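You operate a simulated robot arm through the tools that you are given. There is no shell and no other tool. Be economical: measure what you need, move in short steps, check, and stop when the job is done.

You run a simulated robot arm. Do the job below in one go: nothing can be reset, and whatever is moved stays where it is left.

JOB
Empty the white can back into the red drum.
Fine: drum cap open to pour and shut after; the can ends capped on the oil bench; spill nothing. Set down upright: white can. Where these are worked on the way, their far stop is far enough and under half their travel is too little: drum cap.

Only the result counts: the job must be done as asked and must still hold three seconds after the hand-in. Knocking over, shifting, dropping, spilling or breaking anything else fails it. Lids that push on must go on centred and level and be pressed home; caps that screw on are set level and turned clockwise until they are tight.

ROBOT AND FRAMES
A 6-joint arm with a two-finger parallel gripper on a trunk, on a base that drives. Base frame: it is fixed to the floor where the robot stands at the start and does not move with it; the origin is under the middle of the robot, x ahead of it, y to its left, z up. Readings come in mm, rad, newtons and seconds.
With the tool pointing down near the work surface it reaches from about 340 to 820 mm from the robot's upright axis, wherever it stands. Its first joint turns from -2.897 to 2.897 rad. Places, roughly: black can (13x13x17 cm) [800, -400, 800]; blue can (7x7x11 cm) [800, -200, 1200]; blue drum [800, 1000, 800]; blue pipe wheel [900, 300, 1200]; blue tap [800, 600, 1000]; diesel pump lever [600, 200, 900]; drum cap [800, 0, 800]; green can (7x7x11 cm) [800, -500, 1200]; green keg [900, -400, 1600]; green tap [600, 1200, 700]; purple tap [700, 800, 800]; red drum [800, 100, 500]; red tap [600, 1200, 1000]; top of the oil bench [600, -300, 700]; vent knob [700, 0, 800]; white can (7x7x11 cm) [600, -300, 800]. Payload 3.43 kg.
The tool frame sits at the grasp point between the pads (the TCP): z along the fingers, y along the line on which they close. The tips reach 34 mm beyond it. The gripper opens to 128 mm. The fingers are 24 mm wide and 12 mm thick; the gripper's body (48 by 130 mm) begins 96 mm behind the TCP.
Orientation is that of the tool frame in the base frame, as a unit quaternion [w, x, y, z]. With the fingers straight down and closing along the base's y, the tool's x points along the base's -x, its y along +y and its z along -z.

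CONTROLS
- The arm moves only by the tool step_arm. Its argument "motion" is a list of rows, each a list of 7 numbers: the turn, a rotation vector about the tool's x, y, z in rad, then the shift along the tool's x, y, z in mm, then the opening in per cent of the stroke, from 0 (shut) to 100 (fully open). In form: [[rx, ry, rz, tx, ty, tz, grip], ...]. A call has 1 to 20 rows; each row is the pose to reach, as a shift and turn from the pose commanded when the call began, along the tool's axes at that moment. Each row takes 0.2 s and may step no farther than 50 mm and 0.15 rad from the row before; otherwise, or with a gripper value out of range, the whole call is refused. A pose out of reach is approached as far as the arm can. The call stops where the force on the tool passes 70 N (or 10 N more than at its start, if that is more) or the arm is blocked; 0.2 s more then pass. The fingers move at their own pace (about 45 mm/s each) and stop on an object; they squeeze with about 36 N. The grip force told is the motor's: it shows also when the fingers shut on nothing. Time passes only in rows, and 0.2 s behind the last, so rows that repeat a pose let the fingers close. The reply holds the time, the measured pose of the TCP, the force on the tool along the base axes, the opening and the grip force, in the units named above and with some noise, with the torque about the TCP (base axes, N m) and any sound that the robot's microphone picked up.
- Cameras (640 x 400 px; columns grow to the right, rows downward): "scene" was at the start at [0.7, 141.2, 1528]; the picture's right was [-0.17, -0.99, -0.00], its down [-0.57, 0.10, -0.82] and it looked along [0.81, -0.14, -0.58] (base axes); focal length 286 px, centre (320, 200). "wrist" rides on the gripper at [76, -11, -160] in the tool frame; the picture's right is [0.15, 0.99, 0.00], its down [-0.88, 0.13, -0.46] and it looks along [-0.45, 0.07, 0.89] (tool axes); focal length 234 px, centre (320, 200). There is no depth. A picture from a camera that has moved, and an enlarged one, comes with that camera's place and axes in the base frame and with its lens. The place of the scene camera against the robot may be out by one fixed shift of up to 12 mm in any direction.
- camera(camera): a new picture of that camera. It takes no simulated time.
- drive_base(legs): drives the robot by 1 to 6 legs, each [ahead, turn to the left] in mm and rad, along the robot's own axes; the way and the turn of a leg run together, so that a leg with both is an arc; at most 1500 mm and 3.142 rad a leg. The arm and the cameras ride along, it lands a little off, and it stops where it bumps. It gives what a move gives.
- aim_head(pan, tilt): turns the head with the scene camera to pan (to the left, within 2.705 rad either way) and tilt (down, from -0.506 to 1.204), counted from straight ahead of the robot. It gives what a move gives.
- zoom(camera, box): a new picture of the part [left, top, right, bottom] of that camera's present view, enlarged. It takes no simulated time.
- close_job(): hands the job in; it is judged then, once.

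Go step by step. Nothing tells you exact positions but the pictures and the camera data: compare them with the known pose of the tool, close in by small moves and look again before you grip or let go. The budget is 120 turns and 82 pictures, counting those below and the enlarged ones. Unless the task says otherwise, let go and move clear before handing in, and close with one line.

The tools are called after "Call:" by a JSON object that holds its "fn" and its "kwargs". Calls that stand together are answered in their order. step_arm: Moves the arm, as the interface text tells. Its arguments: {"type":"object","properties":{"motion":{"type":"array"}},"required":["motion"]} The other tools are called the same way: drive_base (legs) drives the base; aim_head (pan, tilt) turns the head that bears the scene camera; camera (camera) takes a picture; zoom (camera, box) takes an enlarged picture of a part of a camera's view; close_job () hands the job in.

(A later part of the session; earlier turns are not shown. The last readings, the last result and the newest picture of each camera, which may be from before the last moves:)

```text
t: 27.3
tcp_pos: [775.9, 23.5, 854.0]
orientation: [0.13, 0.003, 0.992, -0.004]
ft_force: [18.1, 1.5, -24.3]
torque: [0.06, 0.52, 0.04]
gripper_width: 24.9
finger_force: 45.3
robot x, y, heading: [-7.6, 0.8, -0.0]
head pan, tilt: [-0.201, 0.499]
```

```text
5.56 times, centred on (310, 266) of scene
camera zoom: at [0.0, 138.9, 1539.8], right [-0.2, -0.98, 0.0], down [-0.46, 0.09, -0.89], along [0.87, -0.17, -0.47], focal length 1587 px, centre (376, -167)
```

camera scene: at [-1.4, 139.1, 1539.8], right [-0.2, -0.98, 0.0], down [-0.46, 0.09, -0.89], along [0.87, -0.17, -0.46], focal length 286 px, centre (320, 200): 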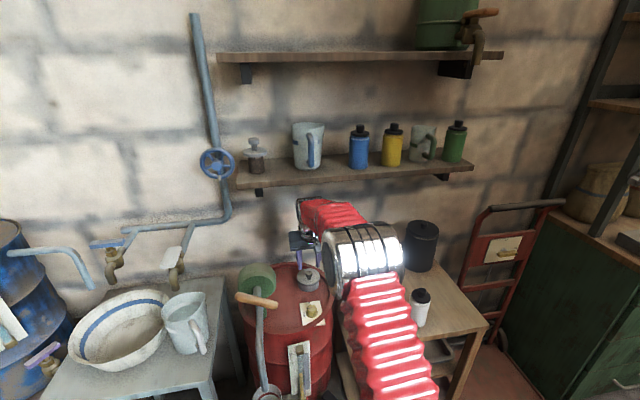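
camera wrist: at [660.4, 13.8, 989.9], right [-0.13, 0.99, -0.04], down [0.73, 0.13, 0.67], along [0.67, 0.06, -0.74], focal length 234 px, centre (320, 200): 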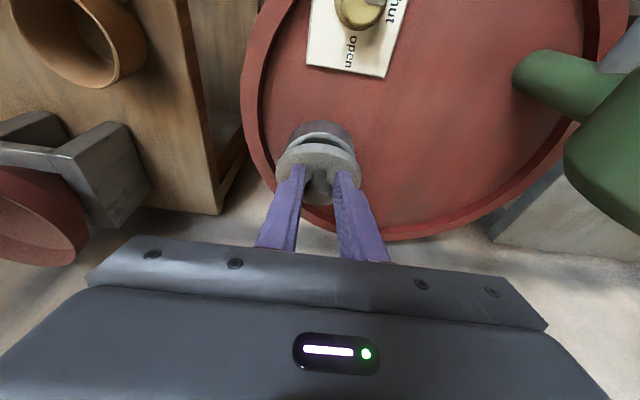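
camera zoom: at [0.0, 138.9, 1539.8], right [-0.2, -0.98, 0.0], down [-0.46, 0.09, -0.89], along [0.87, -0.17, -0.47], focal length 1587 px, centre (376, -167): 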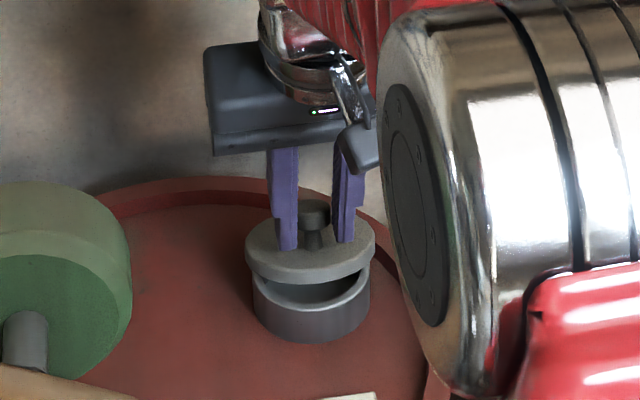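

The scene view shows the lid is hinged on its far side: the near edge is up and the cup opening shows, and the tool is pulled toward +x. I'll follow the arc forward.

Call:
{"fn": "step_arm", "kwargs": {"motion": [[0, 0, 0, -5, 0, 1.2, 0], [0, 0, 0, -10, 0, 2.4, 0], [0, 0, 0, -15, 0, 3.6, 0], [0, 0, 0, -15, 0, 3.6, 0]]}}

Call:
{"fn": "zoom", "kwargs": {"camera": "scene", "box": [260, 230, 360, 302]}}

```text
t: 28.3
tcp_pos: [791.6, 23.7, 856.4]
orientation: [0.132, 0.002, 0.991, -0.003]
ft_force: [-24.3, -5.0, 23.6]
torque: [-0.16, 0.37, -0.08]
gripper_width: 25.0
finger_force: 45.1
robot x, y, heading: [-5.5, -1.0, 0.005]
head pan, tilt: [-0.201, 0.499]
```

```text
5.56 times, centred on (310, 266) of scene
camera zoom: at [-2.6, 139.1, 1539.8], right [-0.2, -0.98, 0.0], down [-0.45, 0.09, -0.89], along [0.87, -0.17, -0.46], focal length 1587 px, centre (376, -167)
```

zoom: 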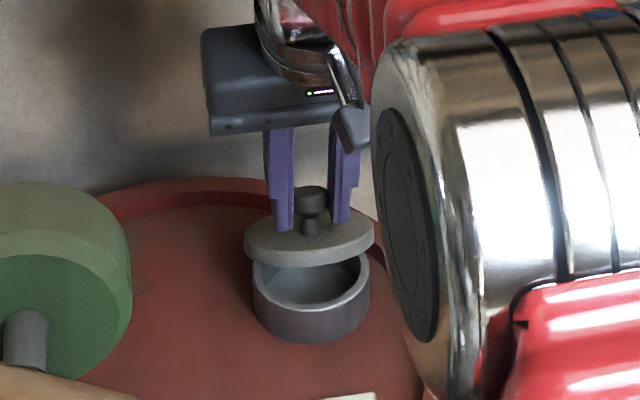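

Force reversed, so the true arc lies between; I'll follow it by force, correcting outward and then along the tangent.

Call:
{"fn": "step_arm", "kwargs": {"motion": [[0, 0, 0, 2.8, 0, -4.9, 0], [0, 0, 0, -1.6, 0, -7, 0], [0, 0, 0, -6.1, 0, -9.3, 0], [0, 0, 0, -6.1, 0, -9.3, 0]]}}

```text
t: 29.3
tcp_pos: [792.0, 23.8, 863.1]
orientation: [0.127, 0.003, 0.992, -0.003]
ft_force: [3.0, 0.2, -23.4]
torque: [0.02, 1.12, 0.0]
gripper_width: 25.2
finger_force: 45.1
robot x, y, heading: [-6.2, -0.0, 0.002]
head pan, tilt: [-0.201, 0.499]
```

Call:
{"fn": "step_arm", "kwargs": {"motion": [[0, 0, 0, -4, 0, 1, 0], [0, 0, 0, -8, 0, 2, 0], [0, 0, 0, -8, 0, 2, 0]]}}

Call:
{"fn": "zoom", "kwargs": {"camera": "scene", "box": [260, 220, 360, 302]}}

```text
t: 30.1
tcp_pos: [803.0, 23.5, 869.2]
orientation: [0.132, 0.003, 0.991, -0.003]
ft_force: [-23.6, -0.8, 19.1]
torque: [0.0, 1.04, -0.02]
gripper_width: 25.0
finger_force: 45.2
robot x, y, heading: [-4.9, 2.2, -0.0]
head pan, tilt: [-0.201, 0.499]
```

```text
4.88 times, centred on (310, 261) of scene
camera zoom: at [-2.4, 139.2, 1539.8], right [-0.2, -0.98, 0.0], down [-0.45, 0.09, -0.89], along [0.87, -0.17, -0.46], focal length 1394 px, centre (369, -98)
```

zoom: 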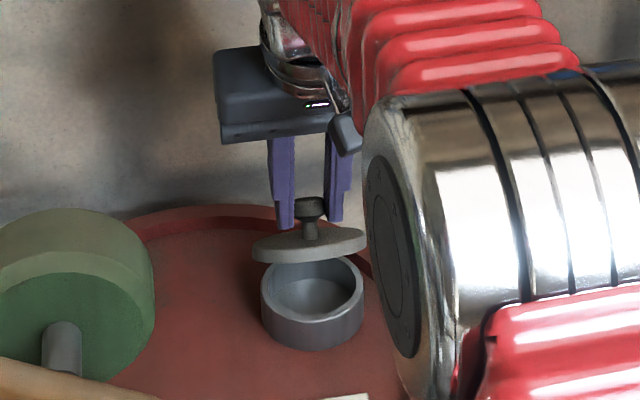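

The hinged lid is at about 40° now. Continue along the fitted arc (pivot near x≈852, z≈808 in tool terms).

Call:
{"fn": "step_arm", "kwargs": {"motion": [[0, 0, 0, -5.6, 0, -3.7, 0], [0, 0, 0, -11.3, 0, -7.4, 0], [0, 0, 0, -18.2, 0, -8.2, 0], [0, 0, 0, -25.1, 0, -8.9, 0], [0, 0, 0, -25.1, 0, -8.9, 0]]}}

```text
t: 31.3
tcp_pos: [824.5, 23.6, 878.9]
orientation: [0.13, 0.003, 0.992, -0.002]
ft_force: [-11.5, 4.5, -13.8]
torque: [0.15, 1.56, 0.02]
gripper_width: 25.0
finger_force: 45.1
robot x, y, heading: [-4.6, -1.2, 0.001]
head pan, tilt: [-0.201, 0.499]
```

Call:
{"fn": "step_arm", "kwargs": {"motion": [[0, 0, 0, -8, 0, 0, 0], [0, 0, 0, -15.5, 0, 0, 0], [0, 0, 0, -23, 0, 2, 0], [0, 0, 0, -30, 0, 3.8, 0], [0, 0, 0, -30, 0, 3.8, 0]]}}

Call:
{"fn": "zoom", "kwargs": {"camera": "scene", "box": [240, 180, 400, 305]}}

```text
t: 32.5
tcp_pos: [851.4, 23.3, 885.4]
orientation: [0.131, 0.003, 0.991, -0.003]
ft_force: [-14.0, -2.3, 2.6]
torque: [-0.09, 1.43, 0.05]
gripper_width: 25.1
finger_force: 45.2
robot x, y, heading: [-9.1, -3.4, -0.003]
head pan, tilt: [-0.201, 0.499]
```

```text
3.20 times, centred on (320, 242) of scene
camera zoom: at [-1.7, 139.1, 1539.8], right [-0.2, -0.98, 0.0], down [-0.45, 0.09, -0.89], along [0.87, -0.17, -0.46], focal length 914 px, centre (320, 64)
```

zoom: 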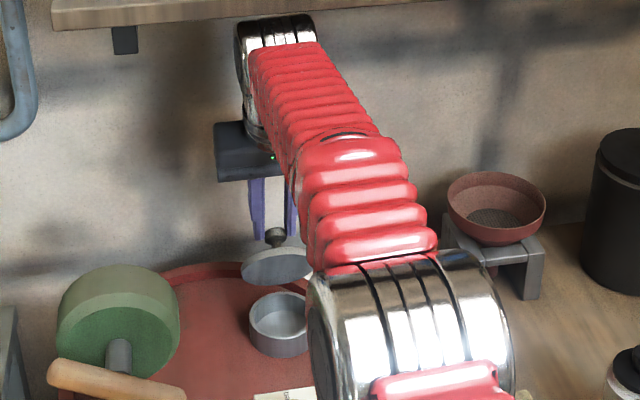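

The lid is near 76°; the wrist is close under the shelf, so I'll tilt slightly lower while pushing a little further past vertical.

Call:
{"fn": "step_arm", "kwargs": {"motion": [[0, -0.04, 0, -4, 0, 2, 0], [0, -0.08, 0, -8, 0, 4.5, 0], [0, -0.08, 0, -12, 0, 6, 0], [0, -0.08, 0, -16, 0, 8, 0], [0, -0.08, 0, -16, 0, 8, 0]]}}

```text
t: 33.7
tcp_pos: [868.6, 22.5, 883.9]
orientation: [0.172, 0.003, 0.985, -0.003]
ft_force: [-4.9, -10.3, 16.4]
torque: [-0.37, 0.8, -0.01]
gripper_width: 22.1
finger_force: 45.2
robot x, y, heading: [-6.2, 0.3, -0.001]
head pan, tilt: [-0.201, 0.499]
```

Call:
{"fn": "zoom", "kwargs": {"camera": "wrist", "box": [220, 60, 420, 225]}}

Call:
{"fn": "zoom", "kwargs": {"camera": "scene", "box": [240, 180, 400, 305]}}

```text
2.42 times, centred on (320, 142) of wrist
camera zoom: at [742.9, 12.9, 1007.9], right [-0.13, 0.99, -0.06], down [0.68, 0.13, 0.73], along [0.73, 0.06, -0.69], focal length 568 px, centre (320, 339)
```

zoom: 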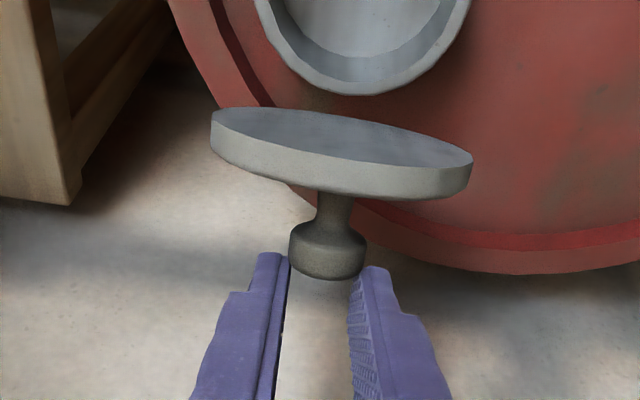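

```text
3.20 times, centred on (320, 242) of scene
camera zoom: at [-1.8, 138.9, 1539.8], right [-0.2, -0.98, 0.0], down [-0.45, 0.09, -0.89], along [0.87, -0.17, -0.46], focal length 914 px, centre (320, 64)
```

zoom: 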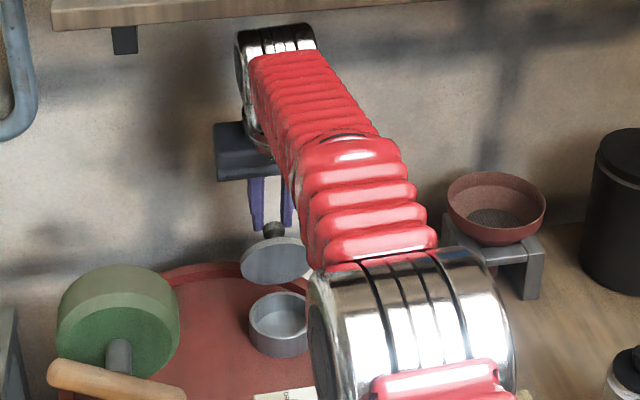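

The knob is near the pad tips. I'll advance onto it while pushing forward and down, which also opens the lid further.

Call:
{"fn": "step_arm", "kwargs": {"motion": [[0, 0, 0, -3, 0, 4, 0], [0, 0, 0, -6, 0, 8, 0], [0, 0, 0, -9, 0, 12, 0], [0, 0, 0, -12, 0, 13, 0], [0, 0, 0, -12, 0, 13, 0]]}}

Call:
{"fn": "zoom", "kwargs": {"camera": "wrist", "box": [220, 60, 420, 225]}}

```text
t: 34.4
tcp_pos: [880.6, 22.3, 861.8]
orientation: [0.166, 0.003, 0.986, -0.003]
ft_force: [-0.4, -0.9, 1.4]
torque: [-0.08, 0.09, -0.03]
gripper_width: 0.0
finger_force: 33.4
robot x, y, heading: [-5.1, 1.3, 0.007]
head pan, tilt: [-0.201, 0.499]
stopped in row 3: the arm was blocked; the commanded pose is now the measured one
```

```text
2.42 times, centred on (320, 142) of wrist
camera zoom: at [754.3, 12.2, 988.4], right [-0.13, 0.99, -0.05], down [0.68, 0.13, 0.72], along [0.72, 0.06, -0.69], focal length 568 px, centre (320, 339)
```

zoom: 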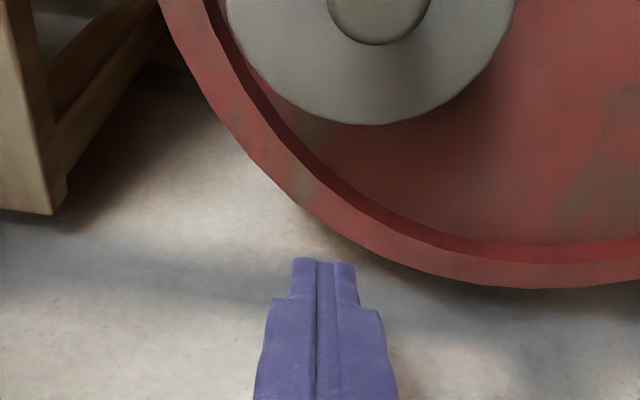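

The knob slipped and the lid fell shut again. New plan: with the tool pitched about 50°, wedge closed fingertips under the lid's near overhang, lift, and push it over from beneath. First back off above the lid.

Call:
{"fn": "step_arm", "kwargs": {"motion": [[0, -0.12, 0, -4.9, 0, -14.2, 0], [0, -0.24, 0, 9.7, 0, -33, 0], [0, -0.36, 0, 43.6, 0, -57.4, 0], [0, -0.48, 0, 84.5, 0, -76.8, 0], [0, -0.54, 0, 128.7, 0, -86.8, 0], [0, -0.54, 0, 169.8, 0, -90.4, 0], [0, -0.54, 0, 169.8, 0, -90.4, 0]]}}

Call:
{"fn": "camera", "kwargs": {"camera": "wrist"}}

```text
t: 36.2
tcp_pos: [682.8, -17.0, 862.6]
orientation: [0.362, 0.134, 0.922, -0.043]
ft_force: [-0.8, -0.2, 1.3]
torque: [-0.01, 0.07, -0.04]
gripper_width: 0.0
finger_force: 32.6
out of reach, approached as far as the arm can: row 4, 5
robot x, y, heading: [-6.0, -1.2, -0.001]
head pan, tilt: [-0.201, 0.499]
stopped in row 7: the arm was blocked; the commanded pose is now the measured one
```

```text
34 pictures are left
camera wrist: at [520.0, 16.4, 928.6], right [0.17, 0.98, -0.08], down [0.36, 0.02, 0.93], along [0.92, -0.19, -0.35], focal length 234 px, centre (320, 200)
```

wrist: 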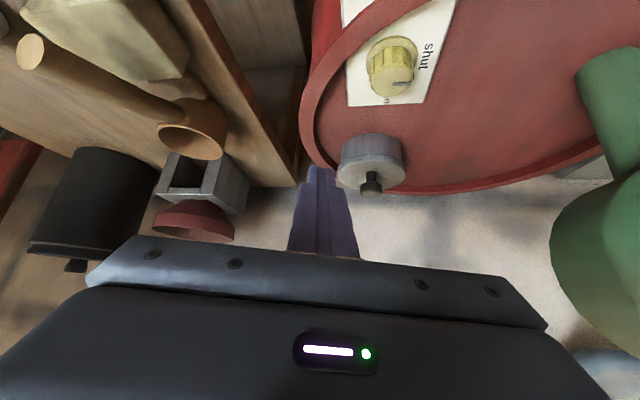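

The arm stalled near a limit with a yaw offset. I'll correct the yaw in place first.

Call:
{"fn": "step_arm", "kwargs": {"motion": [[-0.061, -0.012, -0.072, 0, 0, 0, 0], [-0.122, -0.025, -0.143, 0, 0, 0, 0], [-0.183, -0.037, -0.215, 0, 0, 0, 0], [-0.183, -0.037, -0.215, 0, 0, 0, 0]]}}

Call:
{"fn": "camera", "kwargs": {"camera": "scene"}}

```text
t: 37.2
tcp_pos: [672.9, -13.6, 853.8]
orientation: [0.358, 0.026, 0.933, -0.023]
ft_force: [0.0, 0.0, -0.4]
torque: [-0.03, 0.02, 0.02]
gripper_width: 0.0
finger_force: 33.7
out of reach, approached as far as the arm can: row 3
robot x, y, heading: [-6.3, 1.4, -0.002]
head pan, tilt: [-0.201, 0.499]
```

```text
33 pictures are left
camera scene: at [-1.4, 139.1, 1539.8], right [-0.2, -0.98, 0.0], down [-0.46, 0.09, -0.89], along [0.87, -0.17, -0.46], focal length 286 px, centre (320, 200)
```

scene: 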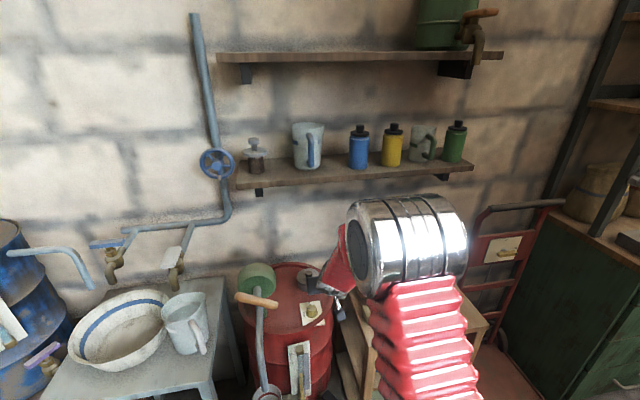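

The wrist pitch is at its limit with the arm this folded. Backing the base up 150 mm will stretch the arm and allow flatter tool pitches; the hand is clear of everything behind it.

Call:
{"fn": "drive_base", "kwargs": {"legs": [[-150, 0]]}}

```text
t: 38.8
tcp_pos: [525.9, -15.2, 854.7]
orientation: [0.356, 0.027, 0.934, -0.025]
ft_force: [0.1, -0.3, -0.4]
torque: [-0.02, 0.04, 0.01]
gripper_width: 0.2
finger_force: 33.1
robot x, y, heading: [-151.2, -2.4, -0.005]
head pan, tilt: [-0.201, 0.499]
```

Call:
{"fn": "step_arm", "kwargs": {"motion": [[-0.016, -0.036, -0.007, -27.8, 12.3, 29.5, 0], [-0.033, -0.072, -0.014, -55.5, 24.6, 59, 0], [-0.05, -0.108, -0.022, -83, 37, 88.5, 0], [-0.066, -0.143, -0.029, -111, 49.3, 118, 0], [-0.066, -0.143, -0.029, -111, 49.3, 118, 0]]}}

Call:
{"fn": "camera", "kwargs": {"camera": "wrist"}}

```text
t: 40.0
tcp_pos: [692.0, 24.8, 840.5]
orientation: [0.423, 0.0, 0.906, -0.001]
ft_force: [-0.5, 0.4, 0.7]
torque: [0.01, -0.03, 0.0]
gripper_width: 0.0
finger_force: 32.7
robot x, y, heading: [-158.5, -1.1, 0.001]
head pan, tilt: [-0.201, 0.499]
```

```text
32 pictures are left
camera wrist: at [518.3, 13.0, 885.3], right [-0.09, 0.99, -0.11], down [0.22, 0.13, 0.97], along [0.97, 0.07, -0.23], focal length 234 px, centre (320, 200)
```

wrist: 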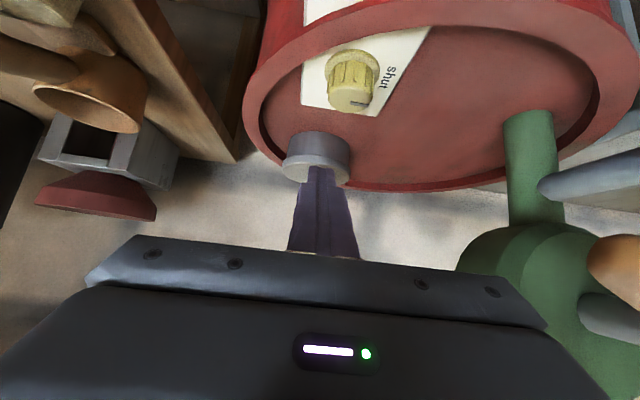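

Call:
{"fn": "zoom", "kwargs": {"camera": "wrist", "box": [250, 110, 378, 190]}}

```text
5.00 times, centred on (314, 150) of wrist
camera zoom: at [518.3, 13.0, 885.3], right [-0.09, 0.99, -0.11], down [0.22, 0.13, 0.97], along [0.97, 0.07, -0.23], focal length 1171 px, centre (350, 450)
```

zoom: 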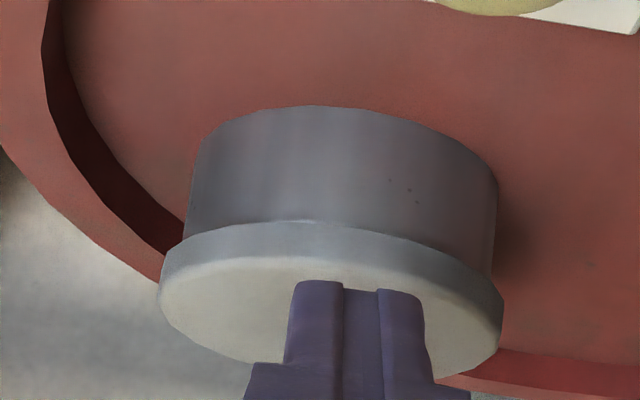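

Lid overhang bottom is near z 786, drum top 758, near edge at x≈740. I'll bring the tip's front corner just below and short of the overhang.

Call:
{"fn": "step_arm", "kwargs": {"motion": [[0, 0, 0, 10, -1, 11, 0], [0, 0, 0, 20, -2, 22, 0], [0, 0, 0, 30.9, -2, 32.4, 0], [0, 0, 0, 30.9, -2, 32.4, 0]]}}

Call:
{"fn": "zoom", "kwargs": {"camera": "wrist", "box": [250, 110, 378, 190]}}

```text
t: 41.0
tcp_pos: [696.2, 21.4, 795.5]
orientation: [0.423, 0.002, 0.906, -0.005]
ft_force: [0.4, 0.1, -0.6]
torque: [0.02, -0.01, -0.02]
gripper_width: 0.0
finger_force: 33.3
robot x, y, heading: [-154.1, 1.3, -0.001]
head pan, tilt: [-0.201, 0.499]
```

```text
5.00 times, centred on (314, 150) of wrist
camera zoom: at [523.6, 11.7, 841.1], right [-0.09, 0.99, -0.12], down [0.22, 0.14, 0.97], along [0.97, 0.06, -0.23], focal length 1171 px, centre (350, 450)
```

zoom: 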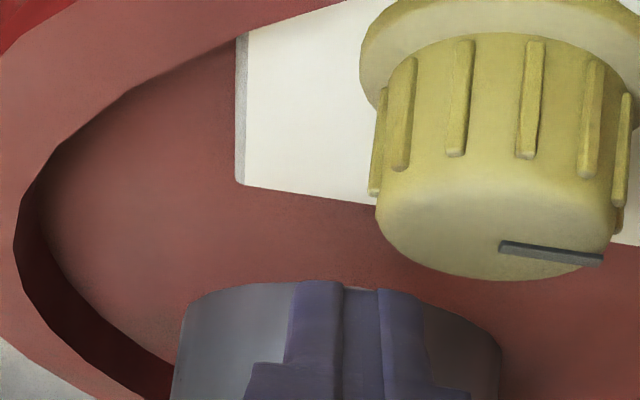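

Call:
{"fn": "step_arm", "kwargs": {"motion": [[0, 0, 0, -2.6, -1, 3.1, 0], [0, 0, 0, -5.1, -1, 6.1, 0], [0, 0, 0, -7.1, -1, 8.4, 0]]}}

```text
t: 41.8
tcp_pos: [705.8, 19.2, 794.4]
orientation: [0.423, 0.0, 0.906, -0.003]
ft_force: [0.0, 0.5, 0.2]
torque: [-0.05, -0.02, 0.01]
gripper_width: 0.0
finger_force: 32.6
robot x, y, heading: [-149.7, -1.5, -0.004]
head pan, tilt: [-0.201, 0.499]
```

Call:
{"fn": "step_arm", "kwargs": {"motion": [[0, 0, 0, -1.3, 1, 1.5, 0], [0, 0, 0, -2.6, 1, 3.1, 0]]}}

```text
t: 42.4
tcp_pos: [709.8, 19.7, 794.3]
orientation: [0.422, 0.001, 0.907, -0.003]
ft_force: [0.7, -0.1, 0.0]
torque: [0.0, 0.01, -0.02]
gripper_width: 0.0
finger_force: 33.4
robot x, y, heading: [-156.1, -2.7, 0.003]
head pan, tilt: [-0.201, 0.499]
```

Call:
{"fn": "step_arm", "kwargs": {"motion": [[0, 0, 0, -1.3, 0, 1.5, 0], [0, 0, 0, -2.6, 0, 3.1, 0]]}}

Call:
{"fn": "step_arm", "kwargs": {"motion": [[0, 0, 0, -1.3, 0, 1.5, 0], [0, 0, 0, -2.6, 0, 3.1, 0]]}}

Call:
{"fn": "zoom", "kwargs": {"camera": "wrist", "box": [250, 130, 378, 210]}}

```text
t: 43.0
tcp_pos: [714.1, 20.5, 795.8]
orientation: [0.424, 0.001, 0.906, -0.002]
ft_force: [0.0, 0.1, 0.0]
torque: [-0.01, 0.01, -0.02]
gripper_width: 0.0
finger_force: 33.5
robot x, y, heading: [-155.5, 1.0, -0.001]
head pan, tilt: [-0.201, 0.499]
```

```text
t: 43.6
tcp_pos: [717.0, 19.5, 794.4]
orientation: [0.423, 0.001, 0.906, -0.002]
ft_force: [-0.2, -0.5, 0.1]
torque: [0.0, 0.01, 0.0]
gripper_width: 0.0
finger_force: 33.3
robot x, y, heading: [-156.3, 0.9, -0.002]
head pan, tilt: [-0.201, 0.499]
```

```text
5.00 times, centred on (314, 170) of wrist
camera zoom: at [545.6, 8.8, 840.4], right [-0.09, 0.99, -0.11], down [0.22, 0.13, 0.97], along [0.97, 0.07, -0.23], focal length 1171 px, centre (350, 350)
```

zoom: 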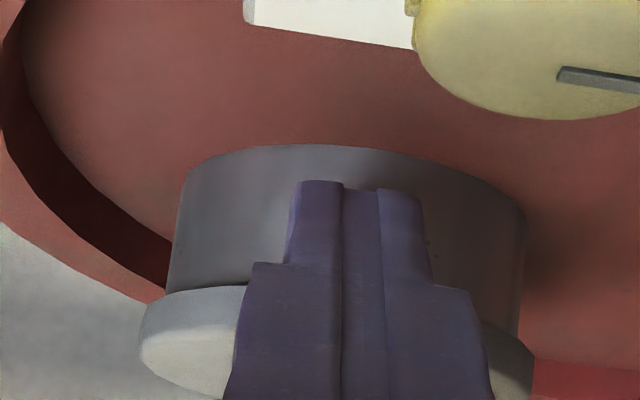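

Call:
{"fn": "step_arm", "kwargs": {"motion": [[0, 0, 0, -1.3, 1, 1.5, 0], [0, 0, 0, -2.6, 1, 3.1, 0], [0, 0, 0, -3.9, 1, 4.6, 0]]}}

```text
t: 44.4
tcp_pos: [723.3, 21.0, 794.0]
orientation: [0.423, 0.0, 0.906, -0.002]
ft_force: [-0.2, -0.6, 0.0]
torque: [0.0, -0.01, -0.01]
gripper_width: 0.0
finger_force: 33.0
robot x, y, heading: [-154.4, -2.8, 0.001]
head pan, tilt: [-0.201, 0.499]
```

Call:
{"fn": "step_arm", "kwargs": {"motion": [[0, 0, 0, -1.3, 0, 1.5, 0], [0, 0, 0, -2.6, 0, 3.1, 0], [0, 0, 0, -3.9, 0, 4.6, 0]]}}

Call:
{"fn": "zoom", "kwargs": {"camera": "scene", "box": [270, 180, 350, 230]}}

```text
t: 45.2
tcp_pos: [725.8, 21.3, 793.5]
orientation: [0.422, 0.0, 0.907, -0.001]
ft_force: [-56.6, 0.5, 17.6]
torque: [-0.16, 0.15, 0.18]
gripper_width: 0.0
finger_force: 33.0
robot x, y, heading: [-158.4, -0.4, -0.003]
head pan, tilt: [-0.201, 0.499]
```

```text
8.00 times, centred on (310, 205) of scene
camera zoom: at [-128.6, 139.5, 1538.2], right [-0.2, -0.98, 0.0], down [-0.47, 0.1, -0.88], along [0.86, -0.18, -0.48], focal length 2286 px, centre (400, 160)
```

zoom: 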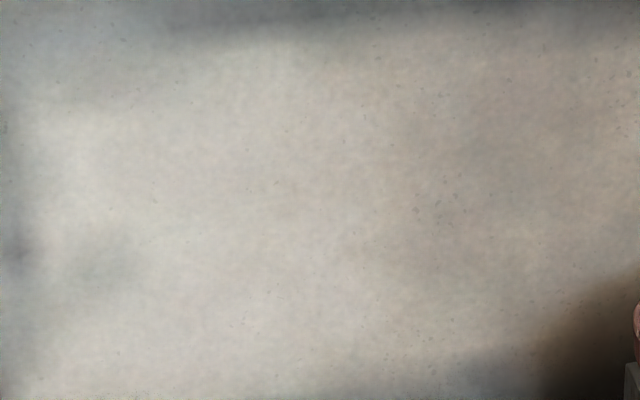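

Contact with the collar. Relax 3 mm and lift, watching for the lid's weight.

Call:
{"fn": "step_arm", "kwargs": {"motion": [[0, 0, 0, 2, 0, -2.3, 0], [0, 0, 0, -0.3, 0, -4.2, 0], [0, 0, 0, -2.6, 0, -6.2, 0], [0, 0, 0, -4.9, 0, -8.1, 0]]}}

Call:
{"fn": "zoom", "kwargs": {"camera": "wrist", "box": [250, 130, 378, 210]}}

```text
t: 46.2
tcp_pos: [727.6, 20.9, 805.6]
orientation: [0.425, 0.0, 0.905, -0.001]
ft_force: [-26.3, -3.1, 3.5]
torque: [-0.07, 0.2, -0.02]
gripper_width: 0.2
finger_force: 32.9
robot x, y, heading: [-155.5, -2.8, -0.004]
head pan, tilt: [-0.201, 0.499]
```

```text
5.00 times, centred on (314, 170) of wrist
camera zoom: at [555.0, 10.3, 850.3], right [-0.09, 0.99, -0.11], down [0.21, 0.13, 0.97], along [0.97, 0.06, -0.22], focal length 1171 px, centre (350, 350)
```

zoom: 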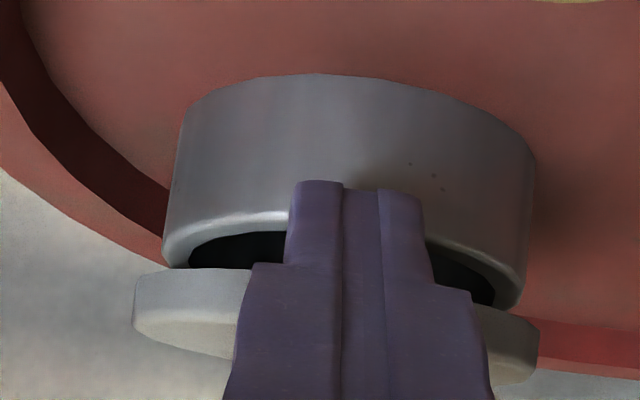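

The lid is prying open on the fingertips. I'll keep lifting and edge forward beneath it.

Call:
{"fn": "step_arm", "kwargs": {"motion": [[0, 0, 0, -6.1, 0, -5.1, 0], [0, 0, 0, -13.8, 0, -11.6, 0], [0, 0, 0, -26.2, 0, -15.5, 0], [0, 0, 0, -39.9, 0, -17.8, 0], [0, 0, 0, -39.9, 0, -17.8, 0]]}}

Call:
{"fn": "camera", "kwargs": {"camera": "wrist"}}

```text
t: 47.4
tcp_pos: [737.0, 21.0, 842.5]
orientation: [0.425, 0.0, 0.905, -0.004]
ft_force: [-0.4, 0.4, 0.5]
torque: [0.0, 0.02, 0.02]
gripper_width: 0.0
finger_force: 32.8
out of reach, approached as far as the arm can: row 4, 5
robot x, y, heading: [-151.3, 0.1, -0.004]
head pan, tilt: [-0.201, 0.499]
```

```text
26 pictures are left
camera wrist: at [565.6, 10.6, 887.4], right [-0.09, 0.99, -0.12], down [0.21, 0.14, 0.97], along [0.97, 0.06, -0.22], focal length 234 px, centre (320, 200)
```

wrist: 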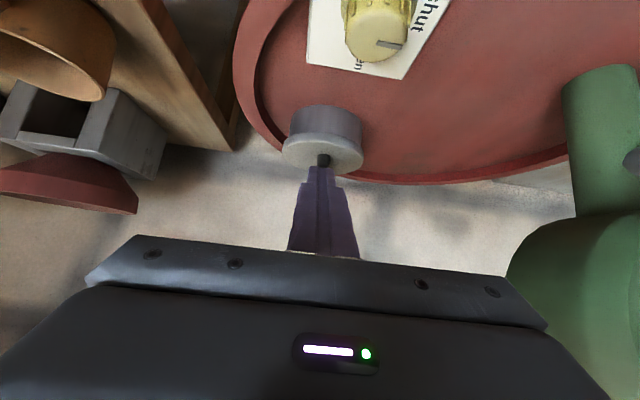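

The tip slipped out before it was fully under, and this pitch is at its limit here. The knob route nearly worked and I now know its arc (pivot ≈ (852,808), radius 78), only reach failed; I'll retract, drive the base a bit closer, and repeat it with a deeper grip.

Call:
{"fn": "step_arm", "kwargs": {"motion": [[0, 0.12, 0, 8, 0, -33, 10], [0, 0.24, 0, 24, 0, -66, 20], [0, 0.36, 0, 40, 0, -99, 30], [0, 0.48, 0, 55, 0, -132, 40], [0, 0.6, 0, 70, 0, -166, 40], [0, 0.6, 0, 70, 0, -166, 40]]}}

Call:
{"fn": "drive_base", "kwargs": {"legs": [[205, 0]]}}

```text
t: 48.8
tcp_pos: [565.6, 21.9, 894.0]
orientation: [0.136, 0.0, 0.991, -0.001]
ft_force: [-0.7, 0.0, 0.4]
torque: [0.01, 0.01, 0.03]
gripper_width: 51.1
finger_force: 0.1
out of reach, approached as far as the arm can: row 1
robot x, y, heading: [-152.0, -2.5, -0.003]
head pan, tilt: [-0.201, 0.499]
```

```text
t: 50.7
tcp_pos: [769.6, 18.1, 894.0]
orientation: [0.136, 0.001, 0.991, -0.001]
ft_force: [-0.2, 0.2, 0.3]
torque: [-0.07, -0.02, -0.03]
gripper_width: 51.2
finger_force: 0.1
robot x, y, heading: [48.2, -0.7, -0.006]
head pan, tilt: [-0.201, 0.499]
```

Call:
{"fn": "step_arm", "kwargs": {"motion": [[0, 0.05, 0, -1, 2, 12, 40], [0, 0.1, 0, -2, 4, 25, 38], [0, 0.1, 0, -2, 5, 37, 36], [0, 0.1, 0, -2, 5, 37, 36]]}}

Call:
{"fn": "zoom", "kwargs": {"camera": "wrist", "box": [220, 60, 420, 225]}}

```text
t: 51.7
tcp_pos: [780.6, 38.8, 857.7]
orientation: [0.086, -0.001, 0.996, -0.01]
ft_force: [0.2, -0.1, -0.1]
torque: [0.03, -0.01, -0.02]
gripper_width: 46.1
finger_force: 0.1
robot x, y, heading: [51.0, 0.7, -0.005]
head pan, tilt: [-0.201, 0.499]
```

```text
2.42 times, centred on (320, 142) of wrist
camera zoom: at [676.9, 31.0, 1002.7], right [-0.14, 0.99, -0.04], down [0.79, 0.14, 0.6], along [0.6, 0.05, -0.8], focal length 568 px, centre (320, 339)
```

zoom: 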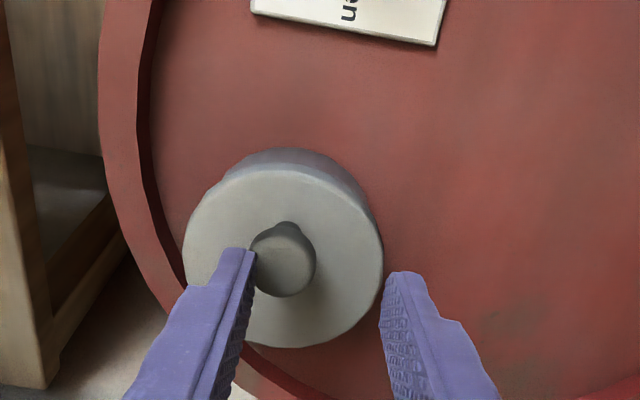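

Call:
{"fn": "step_arm", "kwargs": {"motion": [[0, 0, 0, 0, -7, 0, 36], [0, 0, 0, 0, -14, 0, 36], [0, 0, 0, 2.8, -14, 16, 36], [0, 0, 0, 5, -14, 28, 36], [0, 0, 0, 5.5, -14, 31, 36]]}}

Call:
{"fn": "step_arm", "kwargs": {"motion": [[0, 0, 0, 0.3, 0, 2, 25], [0, 0, 0, 0.3, 0, 2, 0], [0, 0, 0, 0.3, 0, 2, 0], [0, 0, 0, 0.3, 0, 2, 0]]}}

```text
t: 52.9
tcp_pos: [780.7, 24.1, 826.2]
orientation: [0.087, 0.0, 0.996, -0.01]
ft_force: [-0.2, -0.1, -0.5]
torque: [-0.01, -0.02, -0.01]
gripper_width: 46.1
finger_force: 0.1
robot x, y, heading: [49.8, 1.2, -0.002]
head pan, tilt: [-0.201, 0.499]
```

```text
t: 53.9
tcp_pos: [780.9, 23.9, 825.6]
orientation: [0.088, -0.001, 0.996, -0.01]
ft_force: [-0.4, -11.4, 8.7]
torque: [-0.17, -0.12, -0.02]
gripper_width: 25.1
finger_force: 44.6
robot x, y, heading: [50.3, -1.3, 0.001]
head pan, tilt: [-0.201, 0.499]
```

Good deep grip. Follow the arc in 10° rows to about 70°.

Call:
{"fn": "step_arm", "kwargs": {"motion": [[0, 0, 0, -3.2, 0, -6, 0], [0, 0, 0, -6.4, 0, -12, 0], [0, 0, 0, -14.7, 0, -22.7, 0], [0, 0, 0, -24.8, 0, -31.8, 0], [0, 0, 0, -36.3, 0, -39, 0], [0, 0, 0, -36.3, 0, -39, 0]]}}

```text
t: 55.3
tcp_pos: [810.4, 24.5, 867.8]
orientation: [0.086, 0.0, 0.996, -0.01]
ft_force: [-11.1, -26.9, -13.7]
torque: [-0.72, 1.44, -0.06]
gripper_width: 25.2
finger_force: 45.0
robot x, y, heading: [47.2, 2.1, -0.002]
head pan, tilt: [-0.201, 0.499]
```

Call:
{"fn": "step_arm", "kwargs": {"motion": [[0, 0, 0, -6.3, -2, -2.5, 0], [0, 0, 0, -12.6, -3, -5.1, 0], [0, 0, 0, -25.9, -3, -8, 0], [0, 0, 0, -39.5, -3, -8.5, 0], [0, 0, 0, -39.5, -3, -8.5, 0]]}}

Call:
{"fn": "zoom", "kwargs": {"camera": "wrist", "box": [220, 60, 420, 225]}}

```text
t: 56.5
tcp_pos: [839.3, 24.7, 879.1]
orientation: [0.08, -0.002, 0.997, -0.012]
ft_force: [-17.3, -19.8, 21.5]
torque: [-0.66, 1.47, 0.07]
gripper_width: 25.5
finger_force: 44.9
robot x, y, heading: [52.8, -1.5, 0.0]
head pan, tilt: [-0.201, 0.499]
```

```text
2.42 times, centred on (320, 142) of wrist
camera zoom: at [737.7, 15.7, 1025.2], right [-0.15, 0.99, -0.05], down [0.8, 0.14, 0.59], along [0.59, 0.05, -0.81], focal length 568 px, centre (320, 339)
```

zoom: 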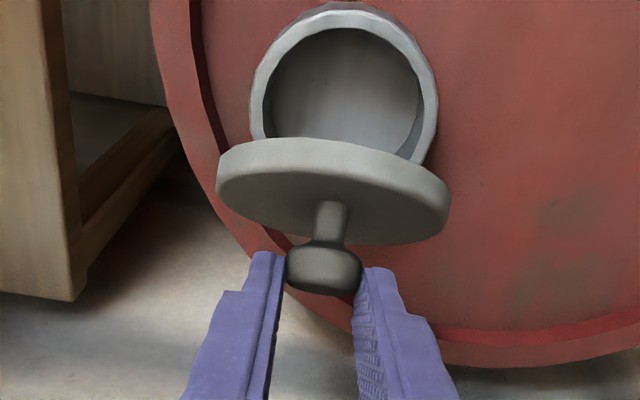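

The lid's hinge is slightly yawed, so the knob drifts toward −y as it opens. I'll follow with a −y drift past vertical.

Call:
{"fn": "step_arm", "kwargs": {"motion": [[0, 0, 0, 0, -4, -2, 0], [0, 0, 0, -4, -8, -2.5, 0], [0, 0, 0, -13.4, -10, -1, 0], [0, 0, 0, -20, -11, 1, 0], [0, 0, 0, -20, -11, 1, 0]]}}

```text
t: 57.7
tcp_pos: [864.4, 10.6, 875.0]
orientation: [0.079, 0.0, 0.997, -0.01]
ft_force: [-0.7, -0.2, -0.2]
torque: [-0.01, -0.03, -0.03]
gripper_width: 0.0
finger_force: 33.1
robot x, y, heading: [47.7, 1.8, 0.001]
head pan, tilt: [-0.201, 0.499]
```

Call:
{"fn": "camera", "kwargs": {"camera": "wrist"}}

```text
23 pictures are left
camera wrist: at [763.1, 2.9, 1021.3], right [-0.14, 0.99, -0.04], down [0.8, 0.14, 0.59], along [0.59, 0.05, -0.81], focal length 234 px, centre (320, 200)
```

wrist: 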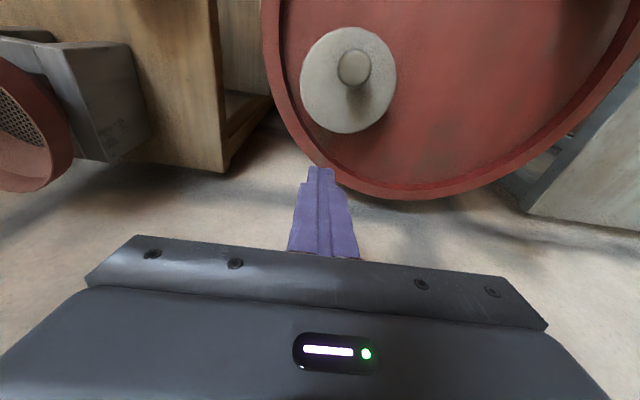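

Comparing the picture with the path, the tool ran ~11 mm ahead of the knob and it rolled off the pad edge. Refit: pivot ≈ (846,793), knob radius 67. I'll regrip and follow that.

Call:
{"fn": "step_arm", "kwargs": {"motion": [[0, 0, 0, 5, 3, -8, 36], [0, 0, 0, 40, 8, -14, 36], [0, 0, 0, 81, 13, -18, 36], [0, 0, 0, 82, 13, -18, 36], [0, 0, 0, 86, 13, 8, 36], [0, 0, 0, 89, 13, 30, 36], [0, 0, 0, 89.7, 13, 33, 36]]}}

Call:
{"fn": "zoom", "kwargs": {"camera": "wrist", "box": [220, 60, 420, 225]}}

```text
t: 59.3
tcp_pos: [785.3, 25.8, 839.6]
orientation: [0.088, 0.001, 0.996, -0.009]
ft_force: [0.0, 0.8, 0.0]
torque: [-0.02, -0.01, 0.0]
gripper_width: 46.2
finger_force: 0.2
robot x, y, heading: [51.2, 2.7, 0.0]
head pan, tilt: [-0.201, 0.499]
```

```text
2.42 times, centred on (320, 142) of wrist
camera zoom: at [682.2, 17.5, 984.3], right [-0.14, 0.99, -0.04], down [0.79, 0.14, 0.6], along [0.6, 0.05, -0.8], focal length 568 px, centre (320, 339)
```

zoom: 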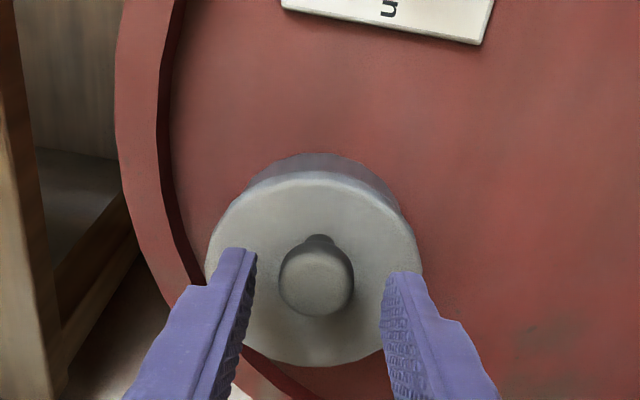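

Call:
{"fn": "step_arm", "kwargs": {"motion": [[0, 0, 0, 6, -3, 6, 36], [0, 0, 0, 8.3, -3, 12.2, 30], [0, 0, 0, 8.3, -3, 12.2, 0], [0, 0, 0, 8.3, -3, 12.2, 0], [0, 0, 0, 8.3, -3, 12.2, 0]]}}

```text
t: 60.5
tcp_pos: [778.5, 24.4, 825.0]
orientation: [0.088, -0.001, 0.996, -0.009]
ft_force: [0.2, 22.3, 4.0]
torque: [0.34, 0.0, 0.13]
gripper_width: 25.1
finger_force: 44.7
robot x, y, heading: [48.3, -4.3, 0.001]
head pan, tilt: [-0.201, 0.499]
```

Call:
{"fn": "step_arm", "kwargs": {"motion": [[0, 0, 0, -3.5, 1.5, -5, 0], [0, 0, 0, -6.9, 1.5, -9.3, 0], [0, 0, 0, -11, 1.5, -13.5, 0], [0, 0, 0, -15.4, 1.5, -17.4, 0], [0, 0, 0, -25.2, 1.5, -23.8, 0], [0, 0, 0, -25.2, 1.5, -23.8, 0]]}}

```text
t: 61.9
tcp_pos: [799.7, 24.7, 852.2]
orientation: [0.086, 0.0, 0.996, -0.01]
ft_force: [-13.1, 16.3, -9.1]
torque: [0.31, 1.44, 0.0]
gripper_width: 24.6
finger_force: 44.9
robot x, y, heading: [47.4, 1.1, -0.002]
head pan, tilt: [-0.201, 0.499]
```

Call:
{"fn": "step_arm", "kwargs": {"motion": [[0, 0, 0, -5.3, 1, -2.5, 0], [0, 0, 0, -10.6, 1, -4.7, 0], [0, 0, 0, -16.3, 1, -6, 0], [0, 0, 0, -22, 1, -7.3, 0], [0, 0, 0, -33.7, 1, -8.1, 0], [0, 0, 0, -33.7, 1, -8.1, 0]]}}

Call:
{"fn": "zoom", "kwargs": {"camera": "wrist", "box": [220, 60, 420, 225]}}

```text
t: 63.3
tcp_pos: [830.9, 23.2, 869.2]
orientation: [0.088, 0.001, 0.996, -0.01]
ft_force: [-15.3, -10.2, 5.4]
torque: [-0.28, 1.3, 0.03]
gripper_width: 24.8
finger_force: 45.1
robot x, y, heading: [47.5, -3.0, 0.001]
head pan, tilt: [-0.201, 0.499]
```

```text
2.42 times, centred on (320, 142) of wrist
camera zoom: at [728.0, 15.3, 1013.5], right [-0.14, 0.99, -0.05], down [0.79, 0.14, 0.6], along [0.6, 0.05, -0.8], focal length 568 px, centre (320, 339)
```

zoom: 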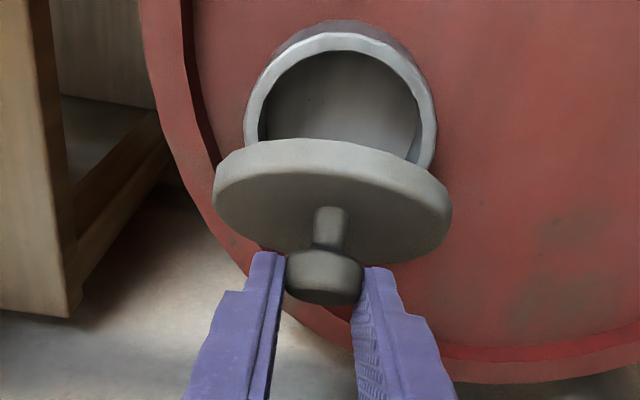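

The pads' torsional friction makes the lid lag. Better: lower the lid, regrip with the tool pitched 35° and the knob biased to the far side of the pads, then rotate the tool together with the lid. First lower it back.

Call:
{"fn": "step_arm", "kwargs": {"motion": [[0, 0, 0, 11.7, 0, 2.5, 0], [0, 0, 0, 23, 0, 3.4, 0], [0, 0, 0, 33.7, 0, 8.1, 0], [0, 0, 0, 43.5, 0, 14.5, 0], [0, 0, 0, 52, 0, 22.6, 0], [0, 0, 0, 58.9, 0, 31.5, 0], [0, 0, 0, 58.9, 0, 31.5, 36], [0, 0, 0, 58.9, 0, 31.5, 36]]}}

```text
t: 65.1
tcp_pos: [776.3, 24.4, 825.0]
orientation: [0.086, -0.001, 0.996, -0.009]
ft_force: [-1.5, -1.2, 3.7]
torque: [0.1, 0.07, 0.03]
gripper_width: 46.0
finger_force: 0.1
robot x, y, heading: [48.9, 0.4, -0.003]
head pan, tilt: [-0.201, 0.499]
```

Call:
{"fn": "step_arm", "kwargs": {"motion": [[0, 0, 0, -4.3, -1, -24.6, 36], [0, -0.15, 0, 0, -1, -28, 36], [0, -0.3, 0, 4, -1, -31.4, 36], [0, -0.44, 0, 5.7, -1, -31.4, 36], [0, -0.44, 0, 8, -1, -18, 36], [0, -0.44, 0, 10.1, -1, -6, 36], [0, -0.44, 0, 10.1, -1, -6, 36]]}}

Call:
{"fn": "zoom", "kwargs": {"camera": "wrist", "box": [220, 60, 420, 225]}}

```text
t: 66.2
tcp_pos: [773.1, 32.8, 857.8]
orientation: [0.301, -0.006, 0.953, -0.016]
ft_force: [0.6, -0.7, 1.1]
torque: [0.09, -0.01, 0.03]
gripper_width: 46.4
finger_force: 0.0
robot x, y, heading: [48.3, 0.8, -0.001]
head pan, tilt: [-0.201, 0.499]
stopped in row 5: the arm was blocked; the commanded pose is now the measured one
```

```text
2.42 times, centred on (320, 142) of wrist
camera zoom: at [617.5, 24.5, 945.4], right [-0.12, 0.99, -0.12], down [0.46, 0.16, 0.87], along [0.88, 0.05, -0.47], focal length 568 px, centre (320, 339)
```

zoom: 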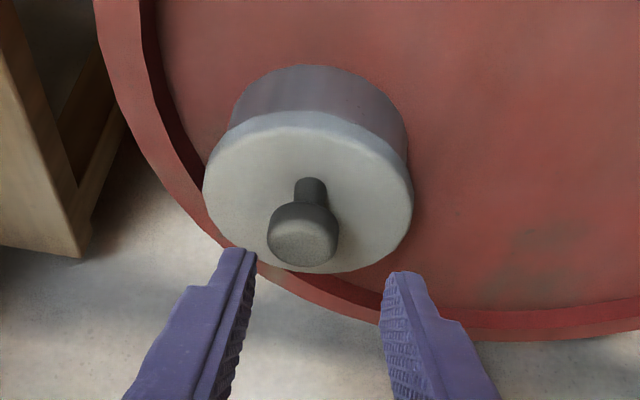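

That pitch isn't reachable this close. Simpler idea: push the knob from its near side with closed fingers tucked under its head, following the arc, so contact is positive rather than frictional. Position behind the knob.

Call:
{"fn": "step_arm", "kwargs": {"motion": [[0, 0.08, 0, 16, -5, -11, 0], [0, 0.17, 0, 31.1, -10, -21.8, 0], [0, 0.26, 0, 35, -10, -16, 0], [0, 0.26, 0, 41, -10, -8, 0], [0, 0.26, 0, 47.2, -10, 1.1, 0], [0, 0.26, 0, 47.2, -10, 1.1, 0]]}}

Call:
{"fn": "zoom", "kwargs": {"camera": "wrist", "box": [220, 60, 420, 225]}}

```text
t: 67.6
tcp_pos: [731.5, 25.7, 826.1]
orientation: [0.176, -0.004, 0.984, -0.017]
ft_force: [0.5, 0.6, -0.3]
torque: [0.0, 0.02, 0.0]
gripper_width: 0.2
finger_force: 33.0
robot x, y, heading: [46.9, -3.0, -0.001]
head pan, tilt: [-0.201, 0.499]
```

```text
2.42 times, centred on (320, 142) of wrist
camera zoom: at [604.6, 17.3, 951.0], right [-0.14, 0.99, -0.08], down [0.67, 0.16, 0.73], along [0.73, 0.05, -0.68], focal length 568 px, centre (320, 339)
```

zoom: 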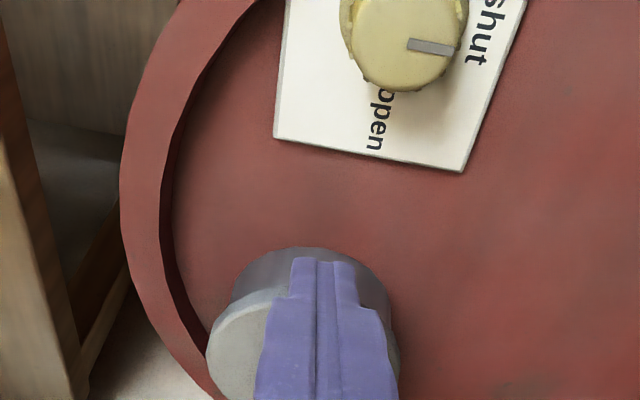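

Call:
{"fn": "step_arm", "kwargs": {"motion": [[0, 0, 0, -1.4, -2.5, -3.8, 0], [0, 0, 0, -15.5, -2.5, 1.5, 0], [0, 0, 0, -20, -2.5, 3.2, 0], [0, 0, 0, -24, -2.5, 4.6, 0]]}}

```text
t: 68.6
tcp_pos: [755.0, 22.2, 830.7]
orientation: [0.176, -0.004, 0.984, -0.016]
ft_force: [-0.5, 0.2, 0.6]
torque: [0.01, -0.03, 0.02]
gripper_width: 0.1
finger_force: 33.2
robot x, y, heading: [45.7, -3.1, -0.005]
head pan, tilt: [-0.201, 0.499]
```

Call:
{"fn": "step_arm", "kwargs": {"motion": [[0, 0, 0, -2.8, 0, 1, 0], [0, 0, 0, -5.6, 0, 2.1, 0]]}}

```text
t: 69.2
tcp_pos: [758.3, 21.7, 830.5]
orientation: [0.174, -0.005, 0.985, -0.017]
ft_force: [-30.9, -6.7, 6.5]
torque: [-0.14, 0.93, -0.06]
gripper_width: 0.0
finger_force: 33.1
robot x, y, heading: [49.4, 1.1, -0.001]
head pan, tilt: [-0.201, 0.499]
```

Contact made. Now move the tip along its rigid-rotation arc about the hinge, up to 30° first.

Call:
{"fn": "step_arm", "kwargs": {"motion": [[0, 0, 0, -3, 0, -5.5, 0], [0, 0, 0, -7.5, 0, -10.9, 0], [0, 0, 0, -12, 0, -16, 0], [0, 0, 0, -16.7, 0, -20.5, 0], [0, 0, 0, -22, 0, -24.6, 0], [0, 0, 0, -27.4, 0, -28.3, 0]]}}

Call:
{"fn": "zoom", "kwargs": {"camera": "wrist", "box": [220, 60, 420, 225]}}

```text
t: 70.6
tcp_pos: [774.0, 23.6, 866.3]
orientation: [0.175, -0.004, 0.984, -0.017]
ft_force: [-38.0, -2.5, 21.4]
torque: [0.31, 1.58, 0.37]
gripper_width: 0.0
finger_force: 33.0
robot x, y, heading: [49.1, -3.0, -0.0]
head pan, tilt: [-0.201, 0.499]
```

```text
2.42 times, centred on (320, 142) of wrist
camera zoom: at [647.8, 17.2, 991.4], right [-0.14, 0.99, -0.08], down [0.67, 0.16, 0.73], along [0.73, 0.04, -0.68], focal length 568 px, centre (320, 339)
```

zoom: 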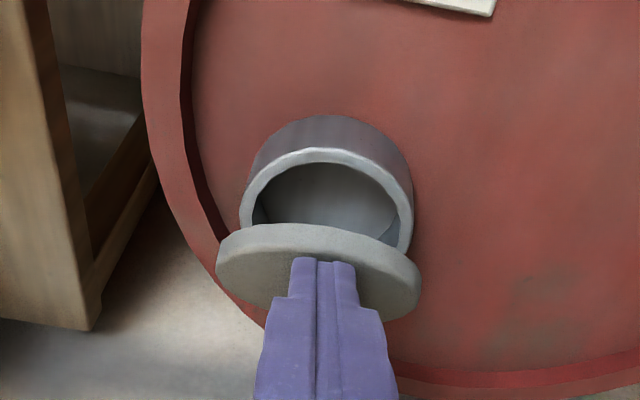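

Works well: lid is held at about 35°. Continue with a slightly larger radius.

Call:
{"fn": "step_arm", "kwargs": {"motion": [[0, 0, 0, 0, 0, -4, 0], [0, 0, 0, -5, 0, -7, 0], [0, 0, 0, -10.5, 0, -9.7, 0], [0, 0, 0, -17, 0, -12, 0], [0, 0, 0, -24, 0, -13.8, 0], [0, 0, 0, -31, 0, -15, 0]]}}

```text
t: 72.0
tcp_pos: [800.4, 25.3, 888.8]
orientation: [0.174, -0.004, 0.985, -0.017]
ft_force: [-2.6, -1.0, 7.3]
torque: [0.0, -0.16, -0.09]
gripper_width: 0.0
finger_force: 32.6
robot x, y, heading: [47.0, 1.4, -0.0]
head pan, tilt: [-0.201, 0.499]
```

Call:
{"fn": "zoom", "kwargs": {"camera": "wrist", "box": [220, 60, 420, 225]}}

```text
2.42 times, centred on (320, 142) of wrist
camera zoom: at [673.6, 16.9, 1013.8], right [-0.14, 0.99, -0.08], down [0.67, 0.16, 0.73], along [0.73, 0.04, -0.68], focal length 568 px, centre (320, 339)
```

zoom: 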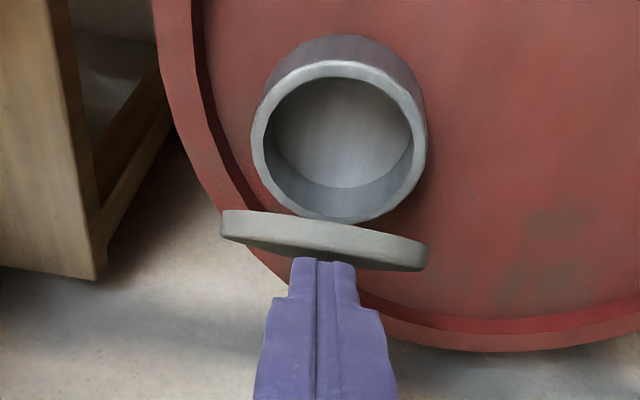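

At about 55°. I'll advance, then push quickly through vertical so the lid falls over to its far stop.

Call:
{"fn": "step_arm", "kwargs": {"motion": [[0, 0, 0, -13.7, 0, -0.5, 0], [0, 0, 0, -27.1, 0, 1.5, 0], [0, 0.05, 0, -66, 0, 13, 0], [0, 0.05, 0, -66, 0, 13, 0]]}}

Call:
{"fn": "zoom", "kwargs": {"camera": "wrist", "box": [200, 60, 440, 235]}}

```text
t: 72.8
tcp_pos: [842.4, 44.9, 900.3]
orientation: [0.171, -0.006, 0.985, -0.028]
ft_force: [0.9, -1.5, 1.8]
torque: [0.16, 0.2, 0.03]
gripper_width: 0.0
finger_force: 32.9
robot x, y, heading: [47.2, -3.0, -0.0]
head pan, tilt: [-0.201, 0.499]
stopped in row 3: the force on the tool passed its limit at 262 N (the readings are from after the stop); the commanded pose is now the measured one
```

```text
2.29 times, centred on (320, 148) of wrist
camera zoom: at [717.9, 40.7, 1027.1], right [-0.14, 0.98, -0.11], down [0.68, 0.17, 0.72], along [0.72, 0.03, -0.69], focal length 535 px, centre (320, 320)
```

zoom: 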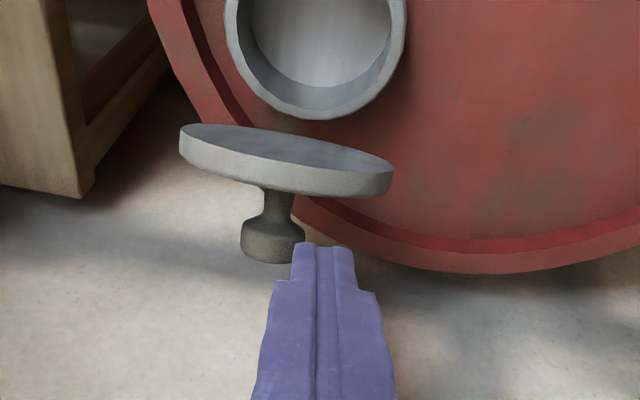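

The lid hit a hard stop at roughly 72° — that is its far stop. It may be resting on its own or on the finger; I'll ease the finger away sideways and see.

Call:
{"fn": "step_arm", "kwargs": {"motion": [[0, 0, 0, 0, 8, 0, 0], [0, 0, 0, 0, 20, 0, 0], [0, 0, 0, 0, 20, 0, 0]]}}

Call:
{"fn": "zoom", "kwargs": {"camera": "wrist", "box": [200, 60, 440, 235]}}

```text
t: 73.6
tcp_pos: [850.7, 62.0, 891.9]
orientation: [0.166, -0.006, 0.986, -0.026]
ft_force: [1.3, -0.3, 0.8]
torque: [0.0, 0.0, -0.01]
gripper_width: 0.0
finger_force: 33.1
robot x, y, heading: [47.2, 0.4, -0.003]
head pan, tilt: [-0.201, 0.499]
```

```text
2.29 times, centred on (320, 148) of wrist
camera zoom: at [724.7, 57.4, 1020.0], right [-0.14, 0.98, -0.1], down [0.68, 0.17, 0.71], along [0.72, 0.03, -0.7], focal length 535 px, centre (320, 320)
```

zoom: 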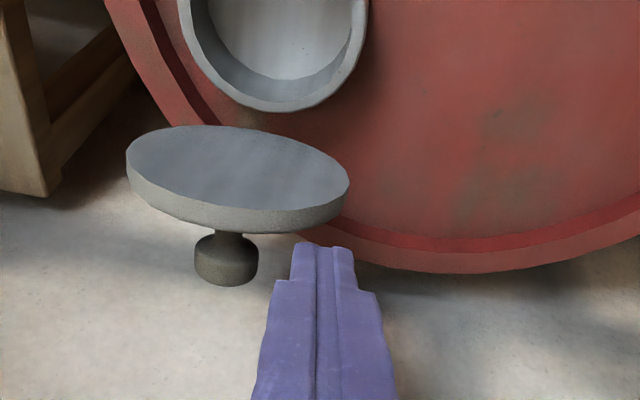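

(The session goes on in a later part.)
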